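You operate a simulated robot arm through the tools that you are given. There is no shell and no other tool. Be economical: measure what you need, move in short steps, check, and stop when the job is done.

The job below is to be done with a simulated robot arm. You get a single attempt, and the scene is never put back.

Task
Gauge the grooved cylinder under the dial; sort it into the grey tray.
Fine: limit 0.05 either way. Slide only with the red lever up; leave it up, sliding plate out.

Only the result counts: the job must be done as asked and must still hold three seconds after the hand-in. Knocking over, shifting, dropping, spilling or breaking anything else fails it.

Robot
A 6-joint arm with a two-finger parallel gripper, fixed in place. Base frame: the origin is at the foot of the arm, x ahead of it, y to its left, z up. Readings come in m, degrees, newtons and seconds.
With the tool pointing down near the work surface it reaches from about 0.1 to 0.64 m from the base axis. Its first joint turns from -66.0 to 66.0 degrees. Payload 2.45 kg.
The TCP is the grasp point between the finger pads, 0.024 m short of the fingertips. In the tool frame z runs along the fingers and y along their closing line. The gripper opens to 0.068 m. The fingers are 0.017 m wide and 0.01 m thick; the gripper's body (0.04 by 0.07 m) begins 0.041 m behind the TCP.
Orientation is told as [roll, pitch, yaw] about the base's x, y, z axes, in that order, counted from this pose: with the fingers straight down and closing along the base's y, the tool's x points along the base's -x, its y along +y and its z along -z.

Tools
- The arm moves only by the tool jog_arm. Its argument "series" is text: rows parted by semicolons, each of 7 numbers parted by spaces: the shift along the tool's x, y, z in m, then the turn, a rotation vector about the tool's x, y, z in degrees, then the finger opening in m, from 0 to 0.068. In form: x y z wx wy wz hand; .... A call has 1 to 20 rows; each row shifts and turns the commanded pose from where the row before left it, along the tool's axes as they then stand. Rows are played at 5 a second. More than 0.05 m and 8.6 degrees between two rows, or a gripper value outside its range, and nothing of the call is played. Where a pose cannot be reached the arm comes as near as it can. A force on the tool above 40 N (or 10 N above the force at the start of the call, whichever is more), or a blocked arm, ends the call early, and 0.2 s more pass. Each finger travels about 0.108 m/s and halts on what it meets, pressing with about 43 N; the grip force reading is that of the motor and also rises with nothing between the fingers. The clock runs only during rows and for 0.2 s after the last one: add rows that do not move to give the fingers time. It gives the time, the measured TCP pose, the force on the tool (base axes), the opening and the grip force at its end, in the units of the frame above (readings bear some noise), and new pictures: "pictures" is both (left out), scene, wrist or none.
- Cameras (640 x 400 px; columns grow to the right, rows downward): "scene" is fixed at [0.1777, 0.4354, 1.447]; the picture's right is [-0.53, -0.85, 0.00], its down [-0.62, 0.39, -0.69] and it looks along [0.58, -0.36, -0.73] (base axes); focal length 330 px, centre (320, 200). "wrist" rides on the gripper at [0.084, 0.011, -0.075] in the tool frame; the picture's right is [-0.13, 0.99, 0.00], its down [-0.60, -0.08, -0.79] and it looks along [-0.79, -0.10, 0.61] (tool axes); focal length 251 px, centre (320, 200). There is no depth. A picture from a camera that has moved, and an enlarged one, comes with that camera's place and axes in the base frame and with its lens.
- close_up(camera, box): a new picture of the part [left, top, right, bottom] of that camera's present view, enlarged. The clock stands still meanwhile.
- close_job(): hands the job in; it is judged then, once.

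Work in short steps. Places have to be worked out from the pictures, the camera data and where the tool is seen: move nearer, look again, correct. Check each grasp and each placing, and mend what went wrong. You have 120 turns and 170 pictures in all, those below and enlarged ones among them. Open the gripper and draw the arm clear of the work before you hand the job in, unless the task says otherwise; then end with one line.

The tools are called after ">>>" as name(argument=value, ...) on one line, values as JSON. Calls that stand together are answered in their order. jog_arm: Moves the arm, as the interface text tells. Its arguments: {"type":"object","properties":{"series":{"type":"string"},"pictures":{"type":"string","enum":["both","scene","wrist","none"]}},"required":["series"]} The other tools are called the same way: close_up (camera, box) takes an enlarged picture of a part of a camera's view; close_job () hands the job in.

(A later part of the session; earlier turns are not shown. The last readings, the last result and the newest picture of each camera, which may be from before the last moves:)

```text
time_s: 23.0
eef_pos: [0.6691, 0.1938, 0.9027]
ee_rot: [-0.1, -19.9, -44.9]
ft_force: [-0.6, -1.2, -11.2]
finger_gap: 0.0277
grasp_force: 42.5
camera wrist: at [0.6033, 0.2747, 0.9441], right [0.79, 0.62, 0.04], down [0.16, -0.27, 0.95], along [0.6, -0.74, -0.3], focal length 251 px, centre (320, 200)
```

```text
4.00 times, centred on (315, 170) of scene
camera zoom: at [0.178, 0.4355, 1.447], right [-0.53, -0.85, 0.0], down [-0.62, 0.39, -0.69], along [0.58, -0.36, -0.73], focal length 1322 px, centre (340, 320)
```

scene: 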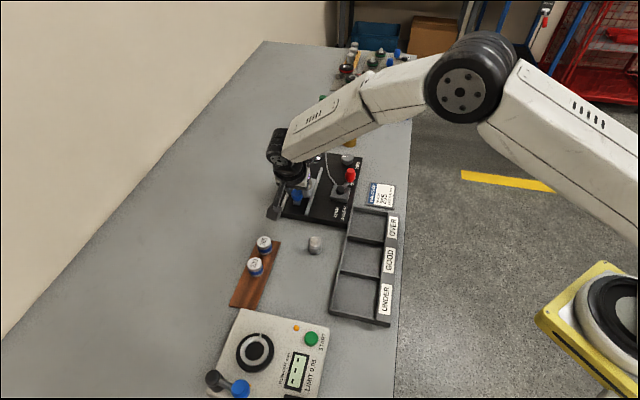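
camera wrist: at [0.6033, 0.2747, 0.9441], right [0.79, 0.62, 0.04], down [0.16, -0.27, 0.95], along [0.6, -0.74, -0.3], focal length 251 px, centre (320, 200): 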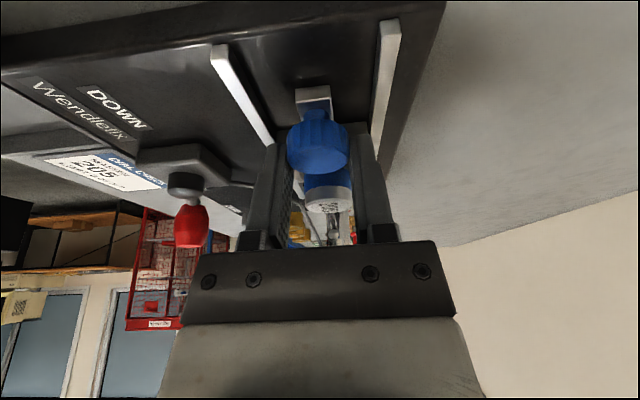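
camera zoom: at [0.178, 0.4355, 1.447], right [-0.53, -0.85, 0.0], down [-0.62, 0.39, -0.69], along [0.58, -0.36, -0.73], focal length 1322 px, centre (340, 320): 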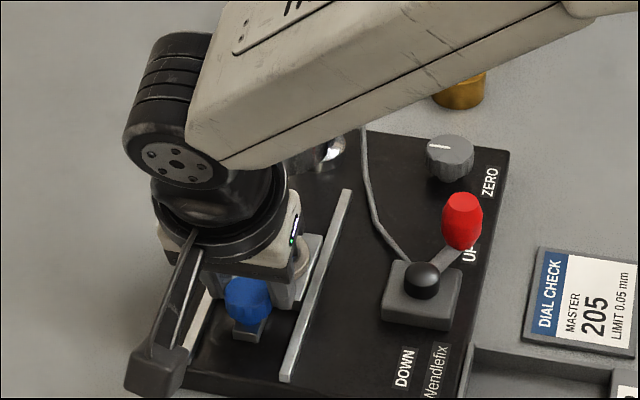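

Slide moves freely. Continue 2.5 cm, then look.

>>> jog_arm(series="-0.0094 0 0.0034 0 0 0 0.015; -0.0094 0 0.0034 0 0 0 0.015; -0.0047 0 0.0017 0 0 0 0.015; 0 0 0 0 0 0 0.015", pictures="wrist")

>>> close_up(camera="wrist", box=[270, 90, 370, 250])

>>> close_up(camera="scene", box=[265, 120, 345, 200])

```text
time_s: 24.0
eef_pos: [0.6857, 0.1754, 0.9025]
ee_rot: [-0.2, -19.9, -44.8]
ft_force: [-14.1, 7.2, -10.3]
finger_gap: 0.0276
grasp_force: 42.1
camera wrist: at [0.6201, 0.2578, 0.9442], right [0.79, 0.62, 0.04], down [0.16, -0.26, 0.95], along [0.6, -0.74, -0.3], focal length 251 px, centre (320, 200)
```

wrist: 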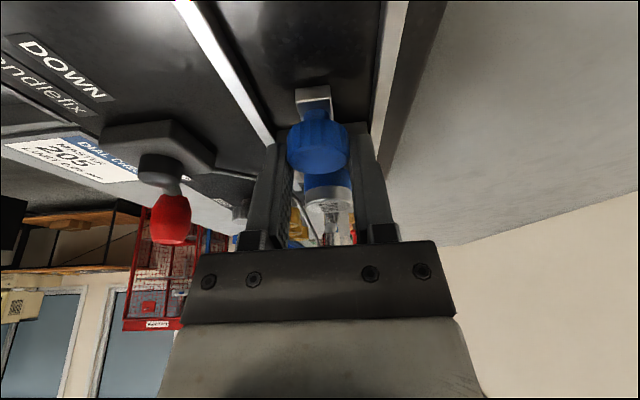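

```text
2.50 times, centred on (320, 170) of wrist
camera zoom: at [0.6201, 0.2578, 0.9442], right [0.79, 0.62, 0.04], down [0.16, -0.26, 0.95], along [0.6, -0.74, -0.3], focal length 629 px, centre (320, 275)
```

zoom: 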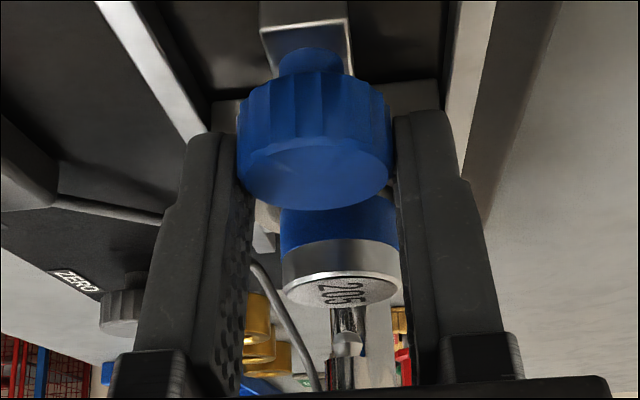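

```text
5.00 times, centred on (305, 160) of scene
camera zoom: at [0.1775, 0.4357, 1.447], right [-0.53, -0.85, 0.0], down [-0.62, 0.39, -0.69], along [0.58, -0.36, -0.73], focal length 1653 px, centre (395, 400)
```

zoom: 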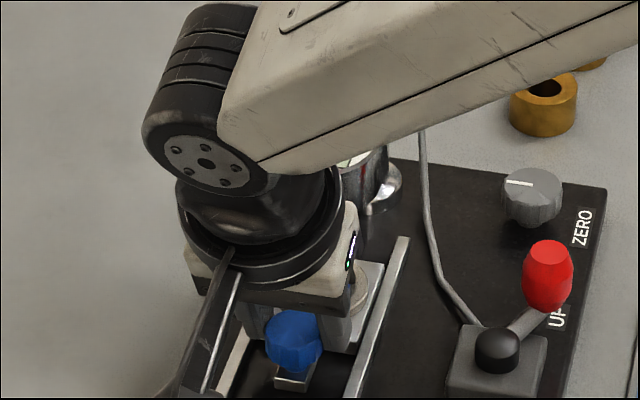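

Some resistance (~15 N) now after 8.4 cm of travel. I push another few mm in 2 mm steps to see whether this is the end stop.

>>> jog_arm(series="-0.0019 0 0.0007 0 0 0 0.015; -0.0019 0 0.0007 0 0 0 0.015; 0 0 0 0 0 0 0.015", pictures="none")

>>> close_up(camera="wrist", box=[270, 90, 370, 250])

```text
time_s: 24.6
eef_pos: [0.6862, 0.1777, 0.9027]
ee_rot: [-0.3, -19.9, -44.9]
ft_force: [-11.3, 1.6, 7.0]
finger_gap: 0.0275
grasp_force: 42.6
stopped in row 2: the force on the tool passed its limit (the readings are from after the stop); the commanded pose is now the measured one
```

```text
2.50 times, centred on (320, 170) of wrist
camera zoom: at [0.6202, 0.2579, 0.9444], right [0.79, 0.62, 0.04], down [0.16, -0.26, 0.95], along [0.6, -0.74, -0.31], focal length 629 px, centre (320, 275)
```

zoom: 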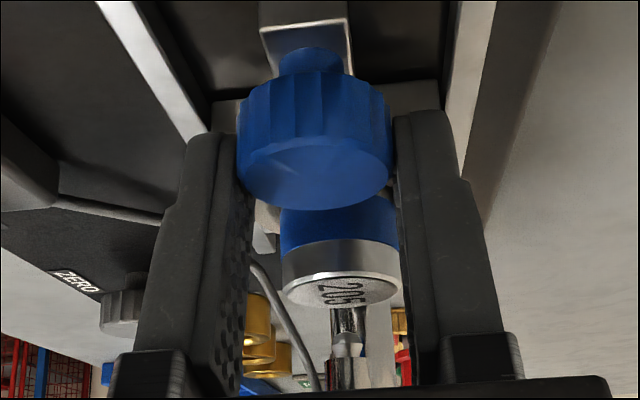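

That's the end stop (force cut-out). I open slightly, back out along the tool axis, and rise away.

>>> jog_arm(series="0 0 0 0 0 0 0.036; 0 0 0 0 0 0 0.036; 0 0 -0.015 0 0 0 0.036; 0 0 -0.025 0 0 0 0.036; 0 0 -0.03 0 0 0 0.036; 0 0 -0.03 0 0 0 0.036; 0 0 0 0 0 0 0.036")

>>> close_up(camera="scene", box=[265, 120, 385, 220])

>>> close_up(camera="wrist", box=[150, 60, 390, 240])

```text
time_s: 26.2
eef_pos: [0.6624, 0.2002, 0.9962]
ee_rot: [-0.1, -19.8, -44.9]
ft_force: [0.5, 0.0, -0.6]
finger_gap: 0.0363
grasp_force: 0.0
camera wrist: at [0.5974, 0.2817, 1.0383], right [0.79, 0.62, 0.04], down [0.16, -0.27, 0.95], along [0.6, -0.74, -0.31], focal length 251 px, centre (320, 200)
```

scene: 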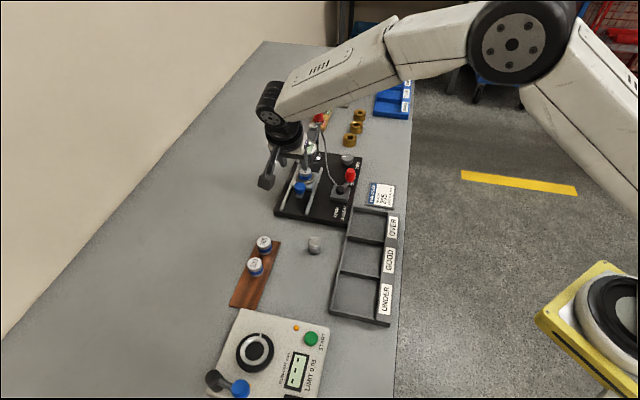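
wrist: 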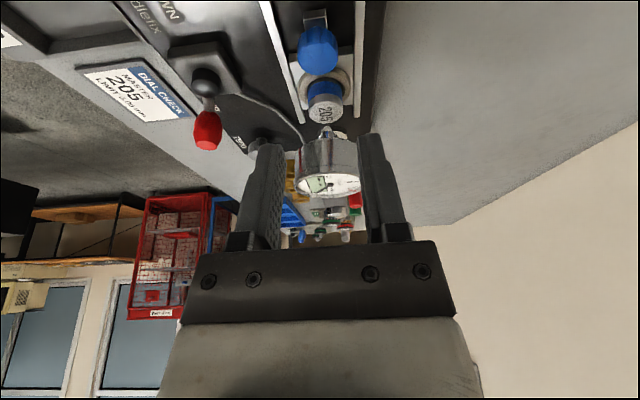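

```text
4.00 times, centred on (325, 170) of scene
camera zoom: at [0.1777, 0.4354, 1.447], right [-0.53, -0.85, 0.0], down [-0.62, 0.39, -0.69], along [0.58, -0.36, -0.73], focal length 1322 px, centre (300, 320)
```

zoom: 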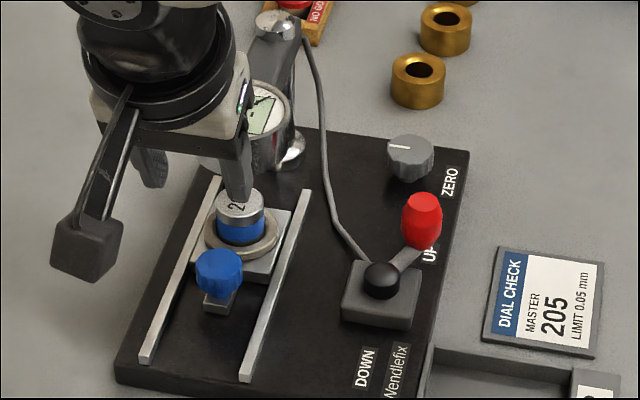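

```text
2.22 times, centred on (270, 150) of wrist
camera zoom: at [0.5974, 0.2817, 1.0383], right [0.79, 0.62, 0.04], down [0.16, -0.27, 0.95], along [0.6, -0.74, -0.31], focal length 559 px, centre (431, 311)
```

zoom: 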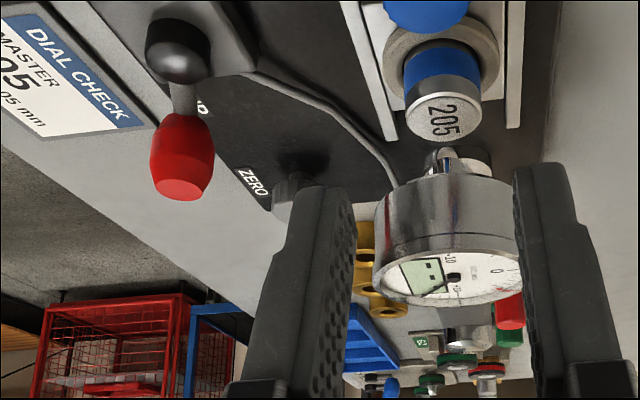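

I look closely at the relation between master, spindle and the end of the rails to see if the plate is fully in.

>>> close_up(camera="wrist", box=[290, 60, 370, 210])

>>> close_up(camera="scene", box=[280, 135, 340, 200])

```text
2.67 times, centred on (330, 135) of wrist
camera zoom: at [0.5974, 0.2817, 1.0383], right [0.79, 0.62, 0.04], down [0.16, -0.27, 0.95], along [0.6, -0.74, -0.31], focal length 670 px, centre (293, 373)
```

zoom: 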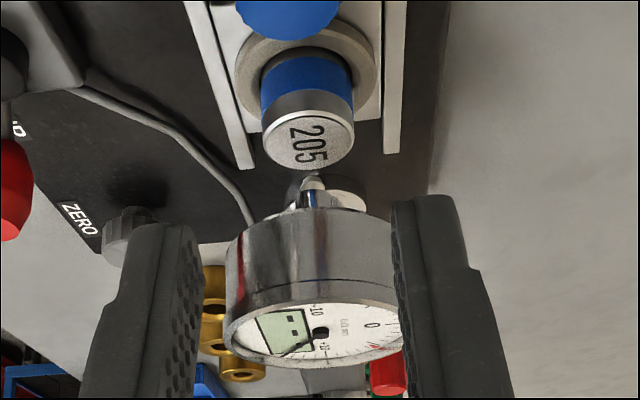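

```text
6.15 times, centred on (310, 168) of scene
camera zoom: at [0.1777, 0.4354, 1.447], right [-0.53, -0.85, 0.0], down [-0.62, 0.39, -0.69], along [0.58, -0.36, -0.73], focal length 2034 px, centre (382, 400)
```

zoom: 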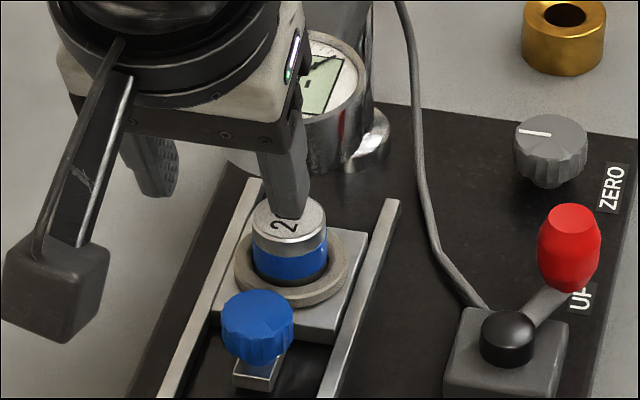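

Spindle tip (≈e1 0.417) still appears ~1 cm beyond the master's centre, so the plate may have jammed rather than hit its stop. I set the tool upright with fingers closed, behind the knob, to push it squarely.

>>> jog_arm(series="0 0 0 0 6.67 0 0; 0 0 0 0 6.67 0 0; 0 0 0 0 6.66 0 0; -0.005 0 0.03 0 0 0 0; 0 0 0.03 0 0 0 0; 0 0 0.02 0 0 0 0; 0 0 0.014 0 0 0 0; 0 0 0 0 0 0 0")

>>> close_up(camera="wrist", box=[250, 60, 390, 220])

>>> close_up(camera="scene", box=[270, 135, 330, 215])

```text
time_s: 28.0
eef_pos: [0.6669, 0.1949, 0.9023]
ee_rot: [-0.2, 0.3, -44.9]
ft_force: [0.6, 0.1, -0.6]
finger_gap: 0.0001
grasp_force: 23.6
camera wrist: at [0.6149, 0.2629, 0.9777], right [0.79, 0.61, 0.0], down [0.38, -0.48, 0.79], along [0.48, -0.63, -0.61], focal length 251 px, centre (320, 200)
```

scene: 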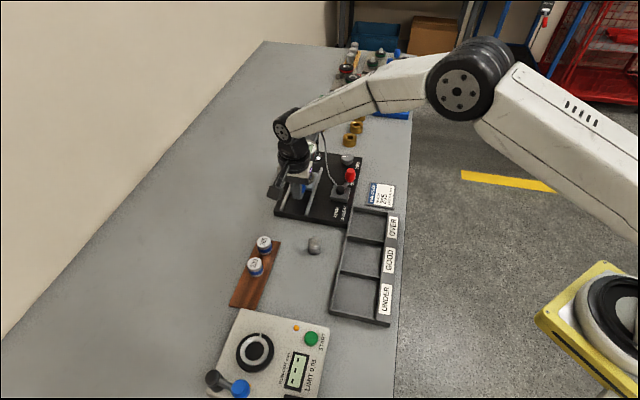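
wrist: 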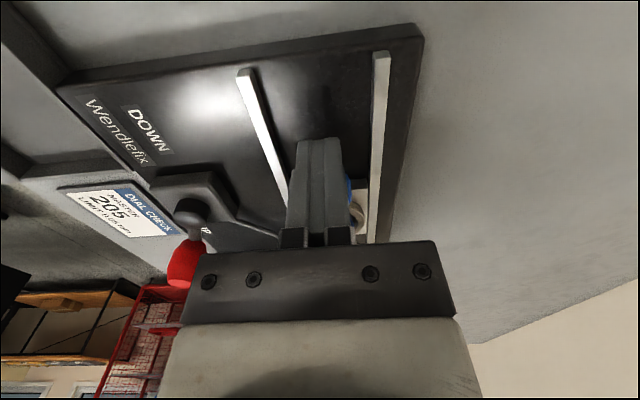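

```text
2.50 times, centred on (320, 140) of wrist
camera zoom: at [0.6149, 0.2629, 0.9777], right [0.79, 0.61, 0.0], down [0.38, -0.48, 0.79], along [0.48, -0.63, -0.61], focal length 629 px, centre (320, 350)
```

zoom: 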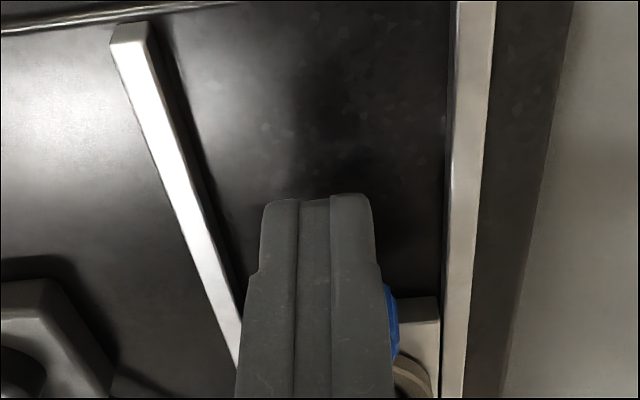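

```text
5.00 times, centred on (300, 175) of scene
camera zoom: at [0.1777, 0.4354, 1.447], right [-0.53, -0.85, 0.0], down [-0.62, 0.39, -0.69], along [0.58, -0.36, -0.73], focal length 1653 px, centre (420, 325)
```

zoom: 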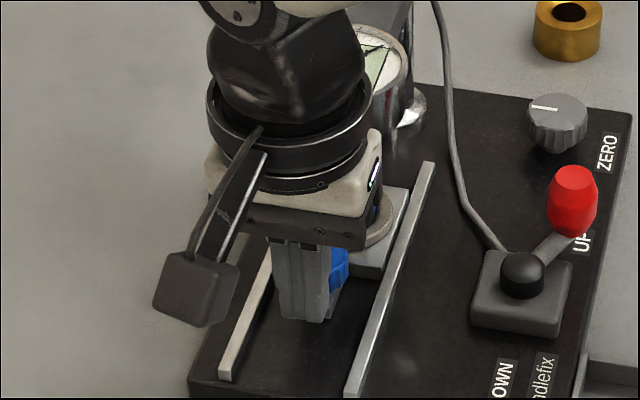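

Fingers are behind the knob. Push forward in 2 mm steps with force cut-off.

>>> jog_arm(series="-0.002 0 0 0 0 0 0; -0.002 0 0 0 0 0 0; -0.002 0 0 0 0 0 0; -0.002 0 0 0 0 0 0; -0.002 0 0 0 0 0 0; 0 0 0 0 0 0 0", pictures="none")

>>> close_up(camera="scene", box=[270, 135, 330, 215])

```text
time_s: 29.4
eef_pos: [0.6734, 0.1894, 0.9034]
ee_rot: [-0.2, 0.2, -44.8]
ft_force: [-0.2, -0.2, -0.5]
finger_gap: 0.0
grasp_force: 24.2
```

```text
5.00 times, centred on (300, 175) of scene
camera zoom: at [0.1777, 0.4354, 1.447], right [-0.53, -0.85, 0.0], down [-0.62, 0.39, -0.69], along [0.58, -0.36, -0.73], focal length 1653 px, centre (420, 325)
```

zoom: 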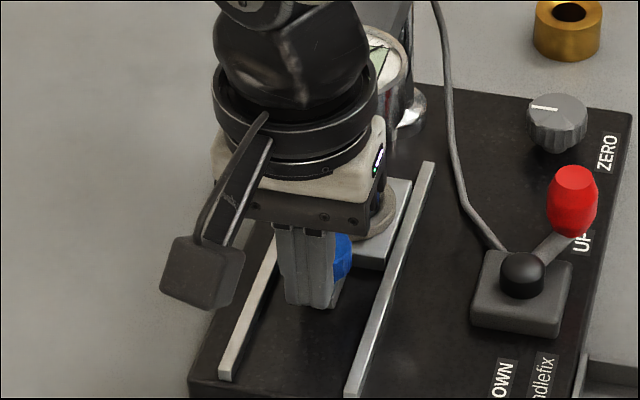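

No resistance and the plate edge shifted. Continue.

>>> jog_arm(series="-0.002 0 0 0 0 0 0; -0.002 0 0 0 0 0 0; -0.002 0 0 0 0 0 0; -0.002 0 0 0 0 0 0; -0.002 0 0 0 0 0 0; 0 0 0 0 0 0 0", pictures="none")

>>> close_up(camera="scene", box=[270, 135, 330, 215])

```text
time_s: 30.3
eef_pos: [0.675, 0.1887, 0.9019]
ee_rot: [-0.5, 0.8, -44.7]
ft_force: [-3.5, 3.1, 0.3]
finger_gap: 0.0
grasp_force: 23.5
stopped in row 4: the force on the tool passed its limit (the readings are from after the stop); the commanded pose is now the measured one
```

```text
5.00 times, centred on (300, 175) of scene
camera zoom: at [0.1777, 0.4355, 1.447], right [-0.53, -0.85, 0.0], down [-0.62, 0.39, -0.69], along [0.58, -0.36, -0.73], focal length 1653 px, centre (420, 325)
```

zoom: 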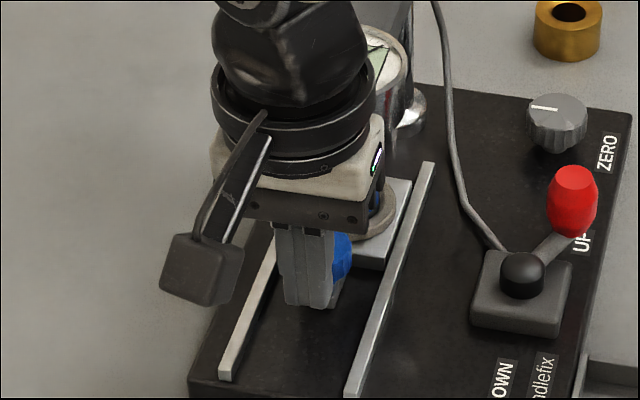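

Stopped firmly again at about 8.7 cm of travel, so that is the plate's stop. I back off, rise, and go hover near the lever (hub ≈(0.633, 0.094), red grip upright at ≈(0.646, 0.058), z 0.88–0.913) to study it.

>>> jog_arm(series="0.015 0 0 0 0 0 0; 0.015 0 -0.03 0 0 0 0; 0 0 -0.035 0 0 0 0; 0 0 -0.033 0 0 0 0; -0.008 -0.022 0 0 0 0 0; -0.008 -0.022 0 0 0 0 0; -0.008 -0.022 0 0 0 0 0; -0.008 -0.022 0 0 0 0 0; 0 0 0 0 0 0 0")

>>> close_up(camera="scene", box=[270, 130, 370, 220])

>>> close_up(camera="wrist", box=[240, 0, 440, 200])

```text
time_s: 32.3
eef_pos: [0.6154, 0.1252, 1.0007]
ee_rot: [-0.5, 0.6, -44.6]
ft_force: [0.3, 0.0, -0.1]
finger_gap: 0.0
grasp_force: 23.1
camera wrist: at [0.5647, 0.1904, 1.0759], right [0.79, 0.61, -0.01], down [0.39, -0.48, 0.79], along [0.48, -0.62, -0.62], focal length 251 px, centre (320, 200)
```

scene: 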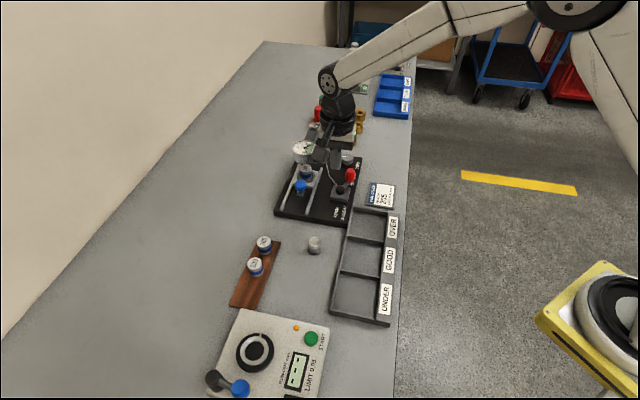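
wrist: 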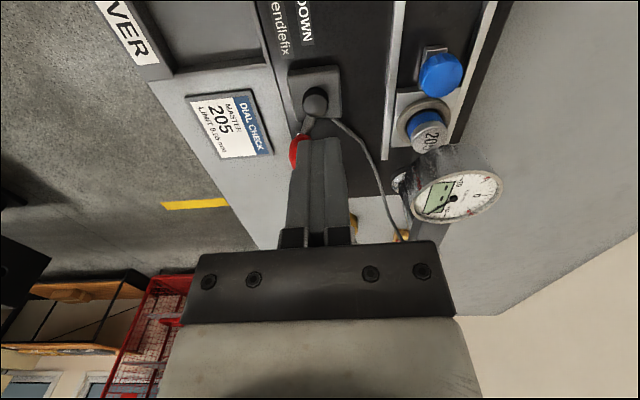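

```text
4.44 times, centred on (320, 175) of scene
camera zoom: at [0.1777, 0.4354, 1.447], right [-0.53, -0.85, 0.0], down [-0.62, 0.39, -0.69], along [0.58, -0.36, -0.73], focal length 1469 px, centre (320, 311)
```

zoom: 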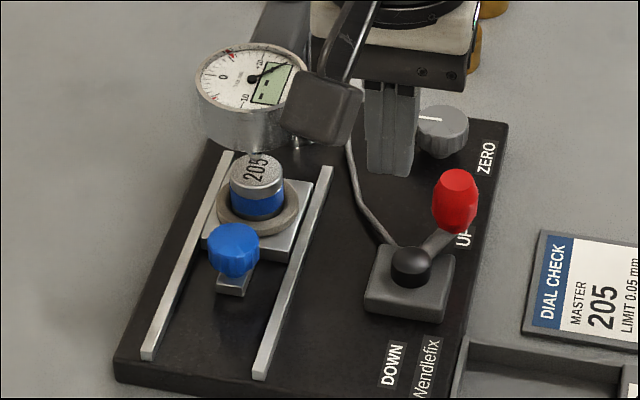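

```text
2.00 times, centred on (340, 100) of wrist
camera zoom: at [0.5647, 0.1904, 1.0759], right [0.79, 0.61, -0.01], down [0.39, -0.48, 0.79], along [0.48, -0.62, -0.62], focal length 503 px, centre (280, 400)
```

zoom: 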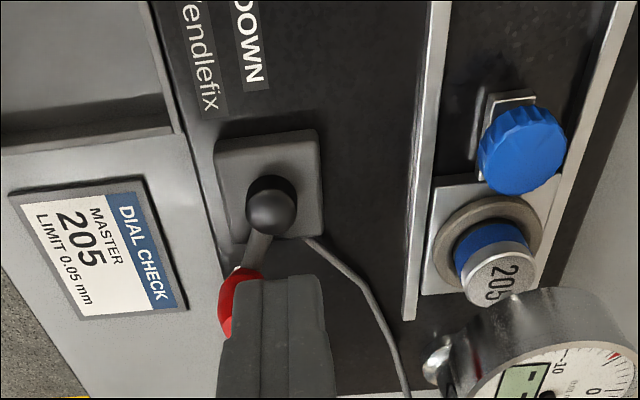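

I stopped short of intended spot; geometry confirmed: arm points to UP side from hub. I move 7 cm forward to stand over the inner side of the red grip.

>>> jog_arm(series="-0.036 0 0 0 0 0 0; -0.0355 0 0 0 0 0 0; 0 0 0.03 0 0 0 0; 0 0 0.02 0 0 0 0; 0 0 0 0 0 0 0")

>>> close_up(camera="scene", box=[300, 130, 380, 210])

>>> close_up(camera="wrist", box=[220, 20, 420, 220])

```text
time_s: 33.5
eef_pos: [0.6643, 0.0748, 0.9498]
ee_rot: [-0.4, 0.7, -44.7]
ft_force: [0.6, 0.2, 0.3]
finger_gap: 0.0002
grasp_force: 23.8
camera wrist: at [0.6145, 0.1406, 1.025], right [0.79, 0.61, -0.01], down [0.38, -0.48, 0.79], along [0.48, -0.62, -0.62], focal length 251 px, centre (320, 200)
```

scene: 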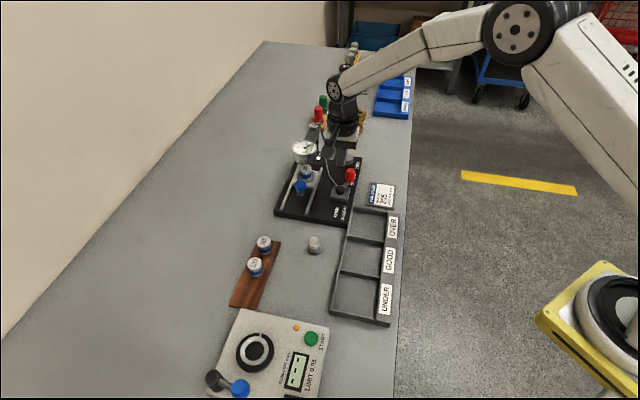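
wrist: 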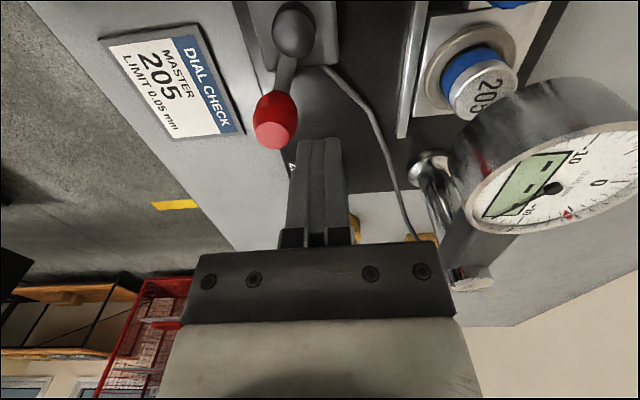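

```text
5.00 times, centred on (340, 170) of scene
camera zoom: at [0.1778, 0.4354, 1.447], right [-0.53, -0.85, 0.0], down [-0.62, 0.39, -0.69], along [0.58, -0.36, -0.73], focal length 1653 px, centre (220, 350)
```

zoom: 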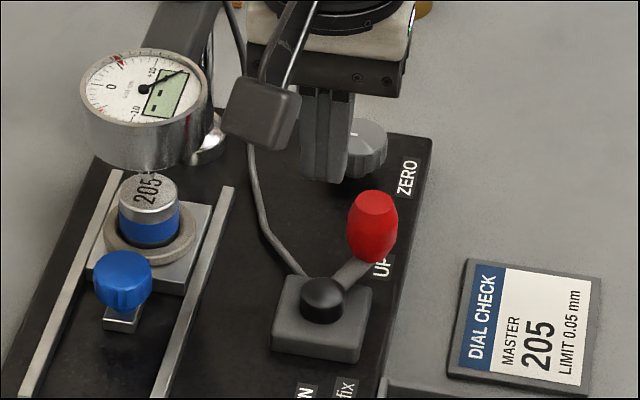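

```text
2.00 times, centred on (320, 120) of wrist
camera zoom: at [0.6145, 0.1406, 1.025], right [0.79, 0.61, -0.01], down [0.38, -0.48, 0.79], along [0.48, -0.62, -0.62], focal length 503 px, centre (320, 360)
```

zoom: 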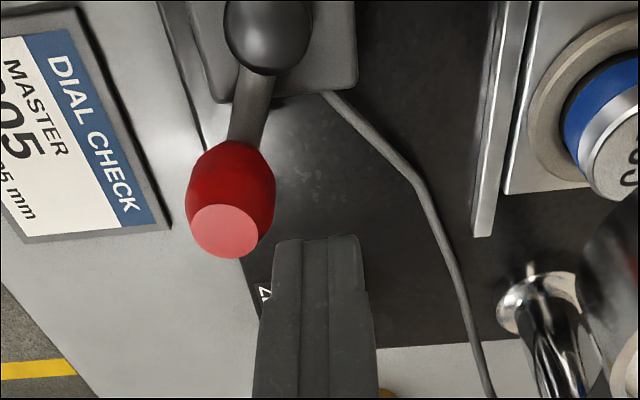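

Stick (closed fingers) is beside the grip on its inner side. I descend to z≈0.909 and sweep the grip clockwise (toward floor side, then DOWN) along an arc about the hub; first part only.

>>> jog_arm(series="0 0 0.02 0 0 0 0; 0 0 0.021 0 0 0 0; -0.0026 -0.0031 0 0 0 0 0; -0.0003 -0.0081 0 0 0 0 0; 0.0014 -0.008 0 0 0 0 0; 0.003 -0.0075 0 0 0 0 0; 0 0 0 0 0 0 0")

>>> close_up(camera="scene", box=[300, 130, 380, 210])

>>> close_up(camera="wrist", box=[220, 20, 420, 220])

```text
time_s: 35.1
eef_pos: [0.6449, 0.0557, 0.9091]
ee_rot: [-0.5, 0.7, -44.7]
ft_force: [0.3, 0.0, -1.3]
finger_gap: 0.0
grasp_force: 23.6
camera wrist: at [0.5944, 0.123, 0.9845], right [0.79, 0.61, -0.01], down [0.38, -0.48, 0.79], along [0.48, -0.62, -0.62], focal length 251 px, centre (320, 200)
```

scene: 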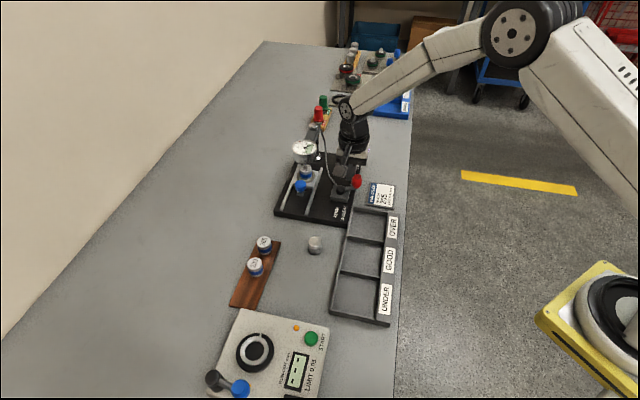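
wrist: 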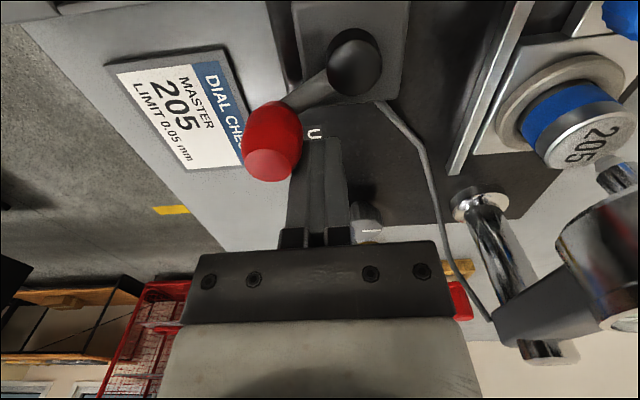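

```text
5.00 times, centred on (340, 170) of scene
camera zoom: at [0.1777, 0.4354, 1.447], right [-0.53, -0.85, 0.0], down [-0.62, 0.39, -0.69], along [0.58, -0.36, -0.73], focal length 1653 px, centre (220, 350)
```

zoom: 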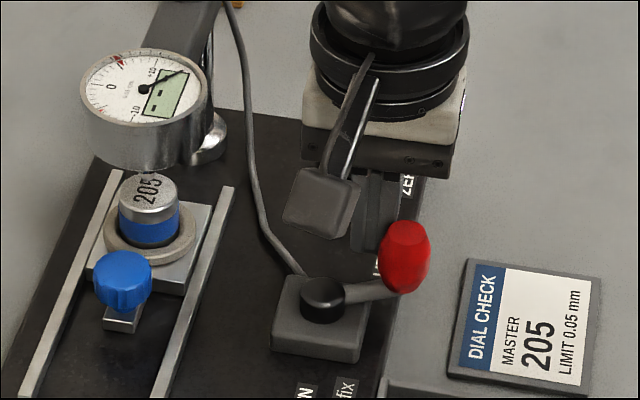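

```text
2.00 times, centred on (320, 120) of wrist
camera zoom: at [0.5944, 0.123, 0.9845], right [0.79, 0.61, -0.01], down [0.38, -0.48, 0.79], along [0.48, -0.62, -0.62], focal length 503 px, centre (320, 360)
```

zoom: 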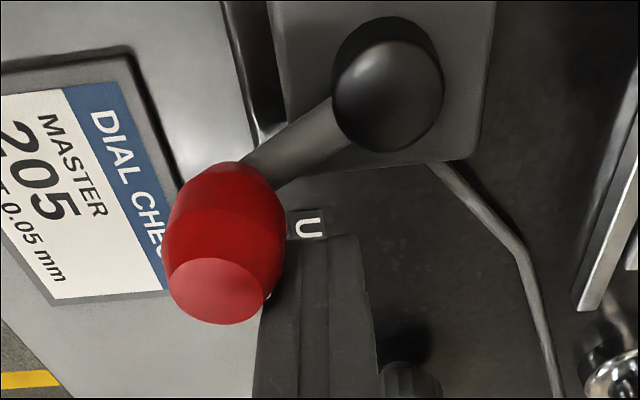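

The lever turns about its vertical hub, as hoped. Continue the arc.

>>> jog_arm(series="0.0046 -0.0067 0 0 0 0 0; 0.0058 -0.0056 0 0 0 0 0; 0.0068 -0.0043 0 0 0 0 0; 0.0076 -0.0028 0 0 0 0 0; 0.008 -0.0011 0 0 0 0 0; 0.0081 0.0006 0 0 0 0 0; 0.0078 0.0022 0 0 0 0 0; 0 0 0 0 0 0 0")

>>> close_up(camera="scene", box=[290, 130, 370, 210])

>>> close_up(camera="wrist", box=[220, 20, 420, 220])

```text
time_s: 36.9
eef_pos: [0.5981, 0.0788, 0.9094]
ee_rot: [-0.5, 0.8, -44.7]
ft_force: [0.8, 0.1, -1.3]
finger_gap: 0.0
grasp_force: 23.3
camera wrist: at [0.5476, 0.1447, 0.9849], right [0.79, 0.61, -0.01], down [0.39, -0.48, 0.79], along [0.48, -0.62, -0.62], focal length 251 px, centre (320, 200)
```

scene: 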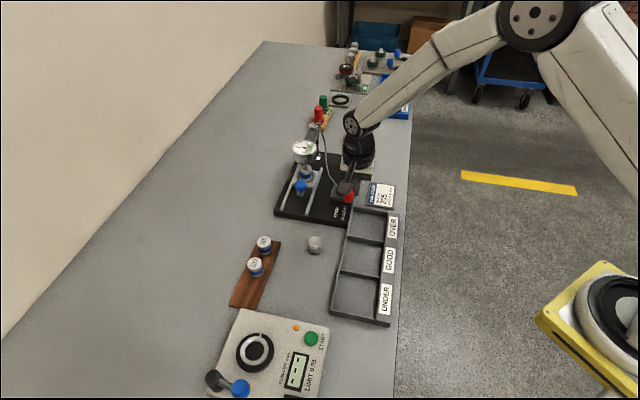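
wrist: 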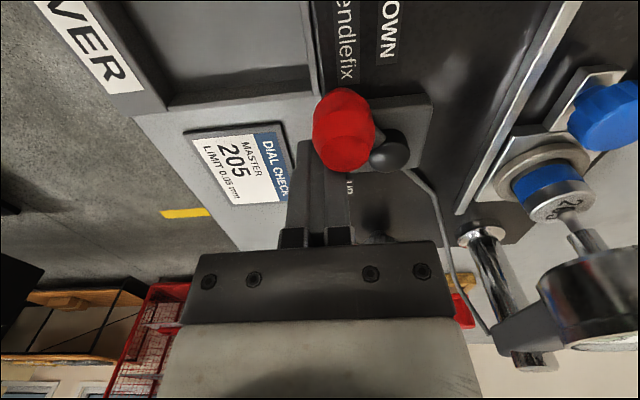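

```text
5.00 times, centred on (330, 170) of scene
camera zoom: at [0.1777, 0.4354, 1.447], right [-0.53, -0.85, 0.0], down [-0.62, 0.39, -0.69], along [0.58, -0.36, -0.73], focal length 1653 px, centre (270, 350)
```

zoom: 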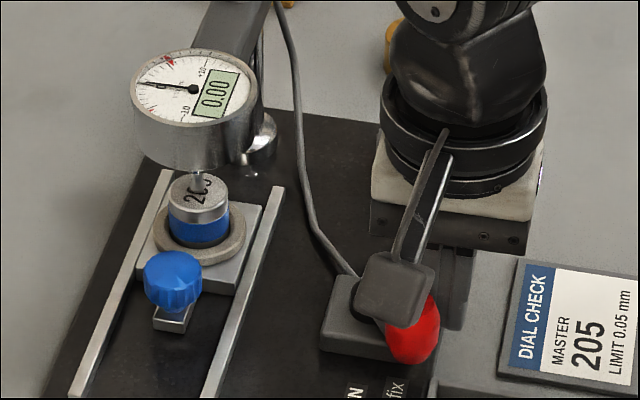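

```text
2.00 times, centred on (320, 120) of wrist
camera zoom: at [0.5476, 0.1447, 0.9849], right [0.79, 0.61, -0.01], down [0.39, -0.48, 0.79], along [0.48, -0.62, -0.62], focal length 503 px, centre (320, 360)
```

zoom: 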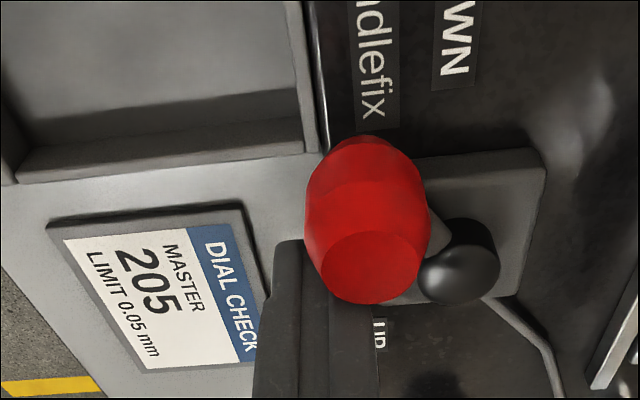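

The spindle has come down on the master and the display lit. I enlarge the dial.

>>> close_up(camera="scene", box=[285, 135, 335, 170])

>>> jog_arm(series="0.0071 0.0038 0 0 0 0 0; 0.0062 0.0052 0 0 0 0 0; 0 0 0 0 0 0 0", pictures="none")

>>> close_up(camera="scene", box=[285, 130, 375, 220])

```text
11.43 times, centred on (310, 152) of scene
camera zoom: at [0.1777, 0.4354, 1.447], right [-0.53, -0.85, 0.0], down [-0.62, 0.39, -0.69], along [0.58, -0.36, -0.73], focal length 3777 px, centre (434, 743)
```

zoom: 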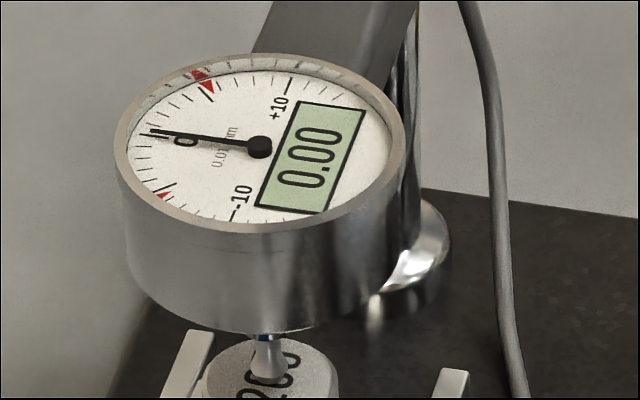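

```text
time_s: 37.5
eef_pos: [0.5965, 0.084, 0.9089]
ee_rot: [-0.8, 0.3, -45.0]
ft_force: [0.6, -10.2, 1.2]
finger_gap: 0.0001
grasp_force: 24.0
stopped in row 3: the force on the tool passed its limit (the readings are from after the stop); the commanded pose is now the measured one
```

```text
4.44 times, centred on (330, 175) of scene
camera zoom: at [0.1777, 0.4351, 1.4471], right [-0.53, -0.85, 0.0], down [-0.62, 0.39, -0.69], along [0.58, -0.36, -0.73], focal length 1469 px, centre (276, 311)
```

zoom: 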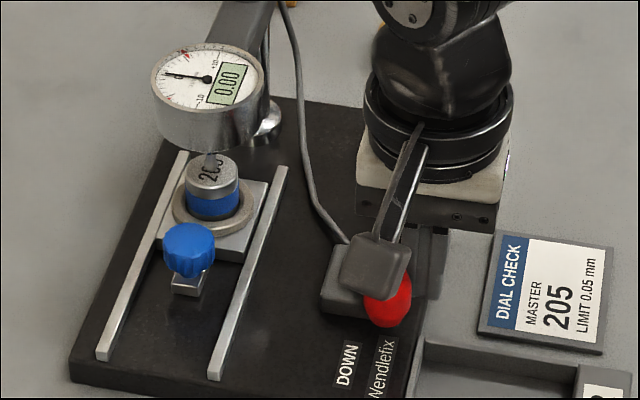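

Lever hit its DOWN stop, and the master reads exactly 0.00 — the dial is correctly zeroed. Now I raise off the lever, and go round to its DOWN side to swing it back up.

>>> jog_arm(series="-0.004 -0.002 0 0 0 0 0; 0 0 -0.03 0 0 0 0; 0 0 -0.03 0 0 0 0; 0.03 0.015 0 0 0 0 0; 0.012 0.02 0 0 0 0 0; 0 0 0 0 0 0 0")

>>> close_up(camera="scene", box=[285, 130, 375, 220])

>>> close_up(camera="wrist", box=[220, 20, 420, 220])

```text
time_s: 39.0
eef_pos: [0.5937, 0.1363, 0.9693]
ee_rot: [-0.8, 0.4, -44.9]
ft_force: [1.1, 0.3, 0.1]
finger_gap: 0.0002
grasp_force: 23.5
camera wrist: at [0.5439, 0.2031, 1.044], right [0.79, 0.61, -0.01], down [0.38, -0.48, 0.79], along [0.48, -0.63, -0.61], focal length 251 px, centre (320, 200)
```

scene: 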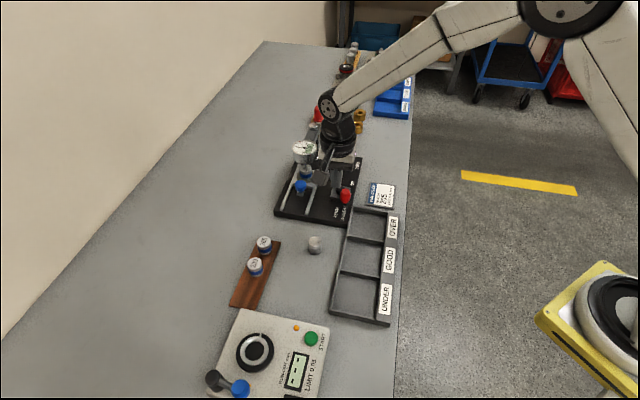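
wrist: 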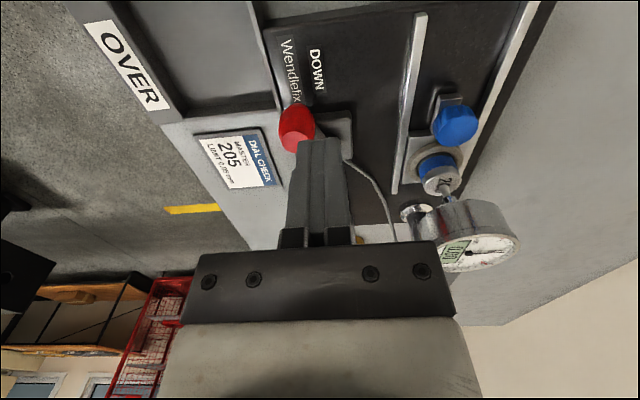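

```text
4.44 times, centred on (330, 175) of scene
camera zoom: at [0.1777, 0.4354, 1.447], right [-0.53, -0.85, 0.0], down [-0.62, 0.39, -0.69], along [0.58, -0.36, -0.73], focal length 1469 px, centre (276, 311)
```

zoom: 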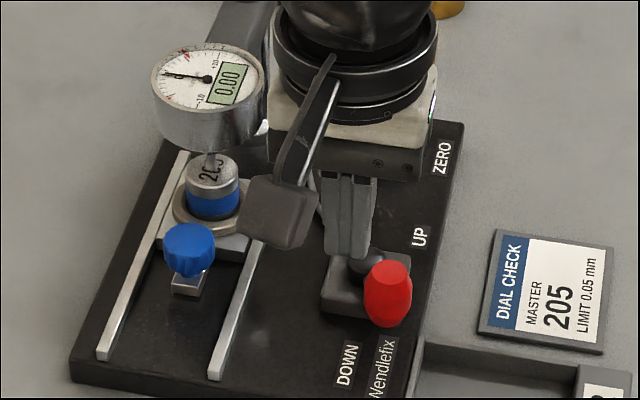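

```text
2.00 times, centred on (320, 120) of wrist
camera zoom: at [0.5439, 0.2031, 1.044], right [0.79, 0.61, -0.01], down [0.38, -0.48, 0.79], along [0.48, -0.63, -0.61], focal length 503 px, centre (320, 360)
```

zoom: 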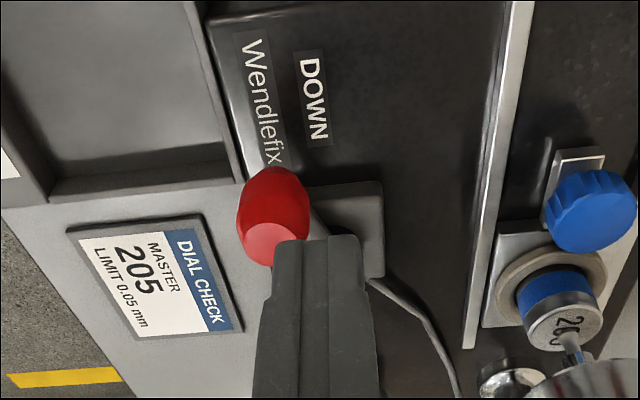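

Grip is now at ≈(0.5945, 0.1085) (−155° in bench frame). I place the stick on its DOWN-rail side, descend and sweep the first two-thirds back.

>>> jog_arm(series="-0.0211 0.0105 0 0 0 0 0; 0 0 0.03 0 0 0 0; 0 0 0.0303 0 0 0 0; 0.0018 -0.0079 0 0 0 0 0; 0.0002 -0.0081 0 0 0 0 0; -0.0016 -0.0079 0 0 0 0 0; -0.0032 -0.0075 0 0 0 0 0; -0.0046 -0.0066 0 0 0 0 0; -0.0059 -0.0055 0 0 0 0 0; 0 0 0 0 0 0 0", pictures="wrist")

>>> close_up(camera="scene", box=[285, 130, 375, 220])

```text
time_s: 41.1
eef_pos: [0.5928, 0.0876, 0.9087]
ee_rot: [-0.7, 0.5, -45.0]
ft_force: [0.4, 0.8, 0.6]
finger_gap: 0.0
grasp_force: 23.6
camera wrist: at [0.5433, 0.1549, 0.9842], right [0.79, 0.61, -0.01], down [0.38, -0.48, 0.79], along [0.48, -0.63, -0.61], focal length 251 px, centre (320, 200)
```

wrist: 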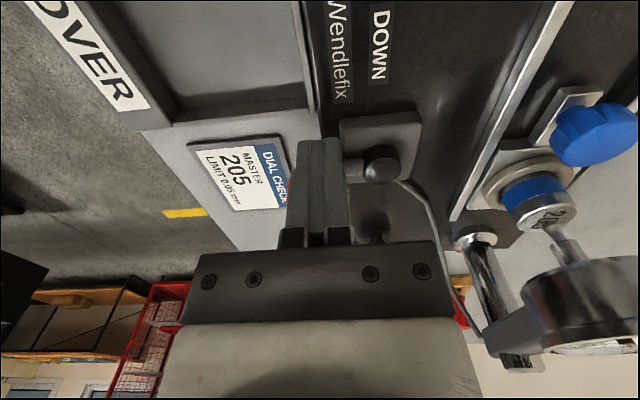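

```text
4.44 times, centred on (330, 175) of scene
camera zoom: at [0.1778, 0.4354, 1.447], right [-0.53, -0.85, 0.0], down [-0.62, 0.39, -0.69], along [0.58, -0.36, -0.73], focal length 1469 px, centre (276, 311)
```

zoom: 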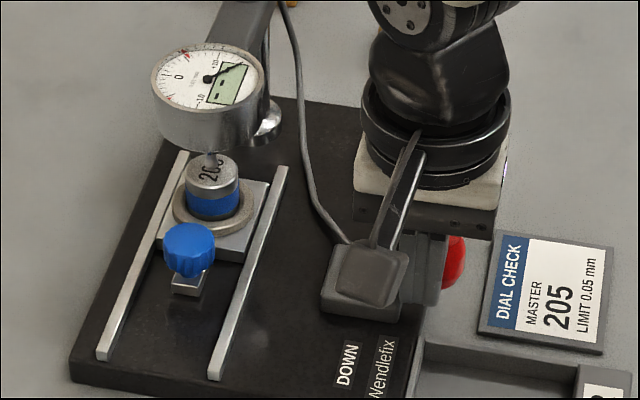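

The lever follows and the gauge display has gone blank. Sweeping it the rest of the way to UP.

>>> jog_arm(series="-0.0069 -0.0042 0 0 0 0 0; -0.0077 -0.0026 0 0 0 0 0; -0.008 -0.001 0 0 0 0 0; -0.0081 0.0007 0 0 0 0 0; -0.0077 0.0024 0 0 0 0 0; -0.0071 0.0039 0 0 0 0 0; 0 0 0 0 0 0 0", pictures="none")

>>> close_up(camera="scene", box=[285, 130, 375, 220])

```text
time_s: 42.8
eef_pos: [0.6214, 0.0578, 0.9086]
ee_rot: [-1.2, 1.0, -44.9]
ft_force: [-10.9, 2.3, 7.1]
finger_gap: 0.0
grasp_force: 23.7
stopped in row 7: the force on the tool passed its limit (the readings are from after the stop); the commanded pose is now the measured one
```

```text
4.44 times, centred on (330, 175) of scene
camera zoom: at [0.1773, 0.4355, 1.4471], right [-0.53, -0.85, 0.0], down [-0.62, 0.39, -0.69], along [0.58, -0.36, -0.73], focal length 1469 px, centre (276, 311)
```

zoom: 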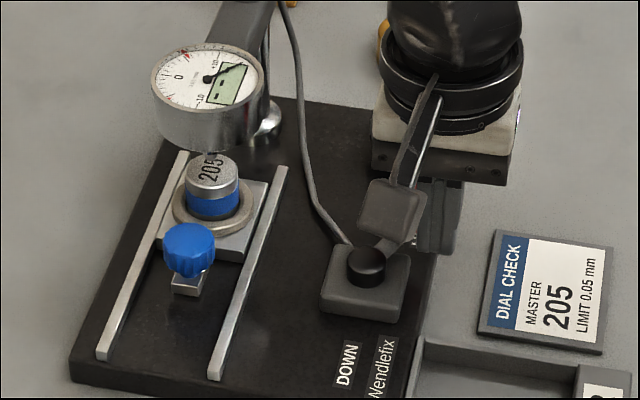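

Lever is back at UP. I back off, rise, restore tool squareness, and go above/behind the blue knob (now ≈(0.691, 0.172)) with the 20° tilt.

>>> jog_arm(series="0.01 -0.002 0 0 0 0 0; 0 0 -0.035 -1.2 -1 0 0; 0 0 -0.035 0 0 0 0; 0 0 -0.035 0 0 0 0.03; 0.025 0.02 0 0 0 0 0.05; 0.024 0.03 0 0 0 0 0.05; 0 0.04 0 0 0 0 0.05; 0 0.0417 0 0 0 0 0.05; 0 0 0 0 -6.67 0 0.05; 0 0 0 0 -6.67 0 0.05; 0 0 0 0 -6.66 0 0.05; 0 0 0 0 0 0 0.05")

>>> close_up(camera="scene", box=[265, 130, 375, 220])

```text
time_s: 45.4
eef_pos: [0.6741, 0.1899, 1.0134]
ee_rot: [0.0, -20.2, -44.9]
ft_force: [-0.3, 0.4, 0.0]
finger_gap: 0.0502
grasp_force: 0.0
camera wrist: at [0.6066, 0.2716, 1.0543], right [0.79, 0.62, 0.04], down [0.15, -0.26, 0.95], along [0.6, -0.74, -0.3], focal length 251 px, centre (320, 200)
```

scene: 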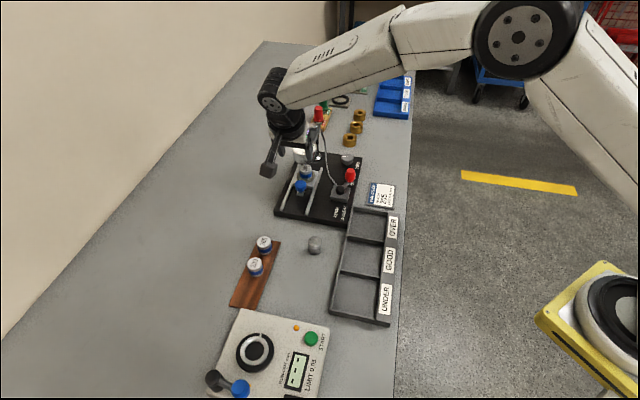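
wrist: 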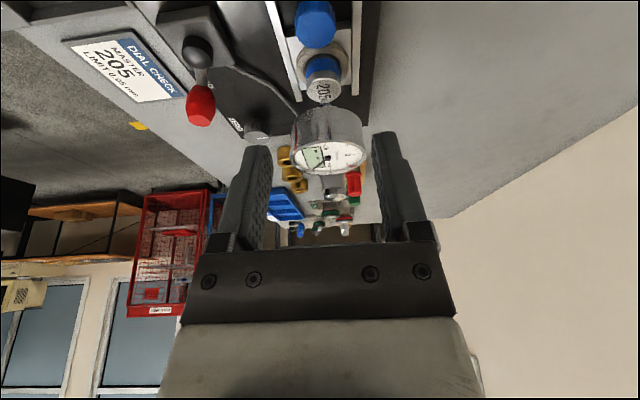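

```text
4.44 times, centred on (320, 175) of scene
camera zoom: at [0.1777, 0.4354, 1.447], right [-0.53, -0.85, 0.0], down [-0.62, 0.39, -0.69], along [0.58, -0.36, -0.73], focal length 1469 px, centre (320, 311)
```

zoom: 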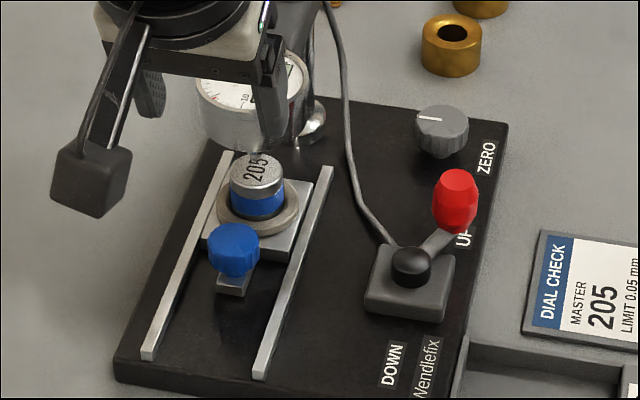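

Lever UP confirmed. I approach the knob along the tool axis with a 36 mm opening (to stay inside the rails).

>>> jog_arm(series="0.015 -0.0007 -0.0055 0 0 0 0.036; 0 0 0.04 0 0 0 0.036; 0 0 0.04 0 0 0 0.036; 0 0 0.025 0 0 0 0.036; 0 0 0 0 0 0 0.036")

>>> close_up(camera="scene", box=[265, 130, 355, 220])

```text
time_s: 46.6
eef_pos: [0.6867, 0.1762, 0.9149]
ee_rot: [0.0, -20.1, -44.9]
ft_force: [-0.8, 0.4, 0.1]
finger_gap: 0.0359
grasp_force: 0.0
camera wrist: at [0.62, 0.2567, 0.9566], right [0.79, 0.62, 0.05], down [0.15, -0.26, 0.95], along [0.6, -0.74, -0.3], focal length 251 px, centre (320, 200)
```

scene: 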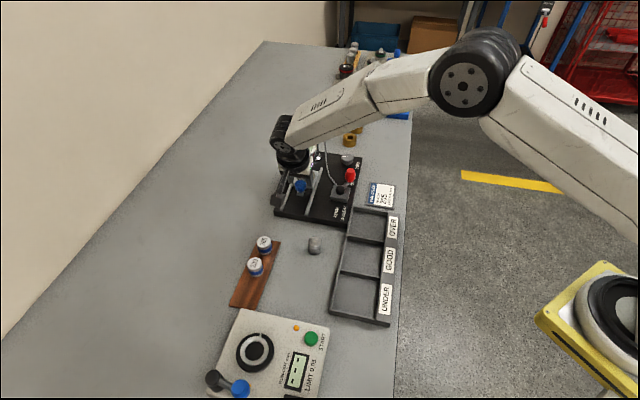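
wrist: 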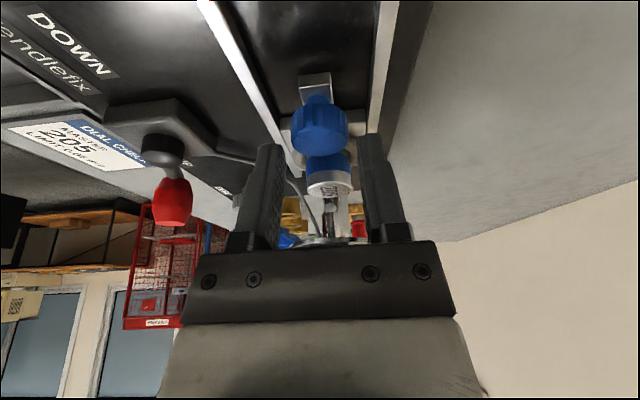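

```text
4.44 times, centred on (310, 175) of scene
camera zoom: at [0.1778, 0.4354, 1.447], right [-0.53, -0.85, 0.0], down [-0.62, 0.39, -0.69], along [0.58, -0.36, -0.73], focal length 1469 px, centre (364, 311)
```

zoom: 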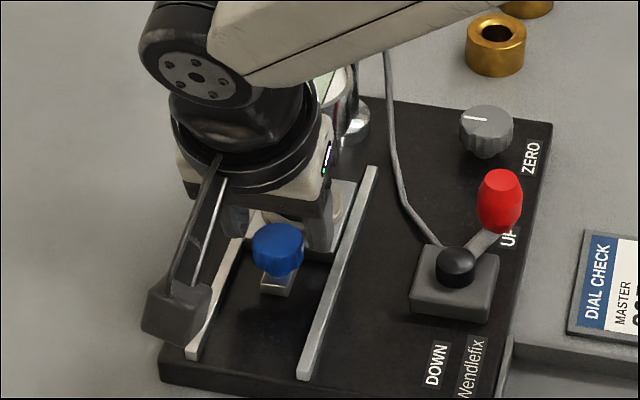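

Aligned; descend the last ~12 mm and grip the knob.

>>> jog_arm(series="0.002 0 0.0115 0 0 0 0.036; 0 0 0 0 0 0 0.036; 0 0 0 0 0 0 0.015; 0 0 0 0 0 0 0.015; 0 0 0 0 0 0 0.015")

```text
time_s: 47.0
eef_pos: [0.6896, 0.1766, 0.9144]
ee_rot: [0.4, -20.4, -45.2]
ft_force: [-1.1, 1.9, 6.4]
finger_gap: 0.0359
grasp_force: 0.0
stopped in row 1: the force on the tool passed its limit (the readings are from after the stop); the commanded pose is now the measured one
camera wrist: at [0.6226, 0.2581, 0.955], right [0.79, 0.62, 0.05], down [0.14, -0.27, 0.95], along [0.6, -0.74, -0.3], focal length 251 px, centre (320, 200)
```

scene: 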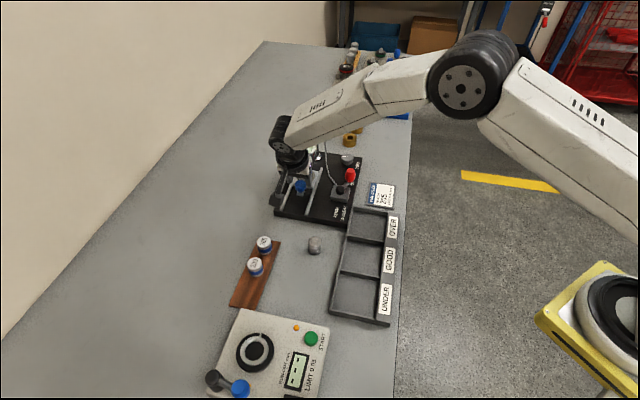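
wrist: 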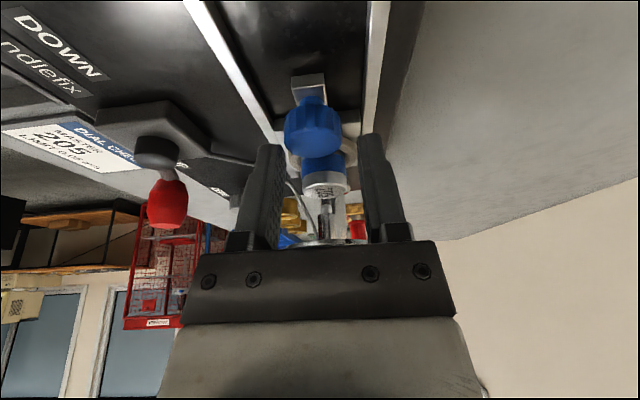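

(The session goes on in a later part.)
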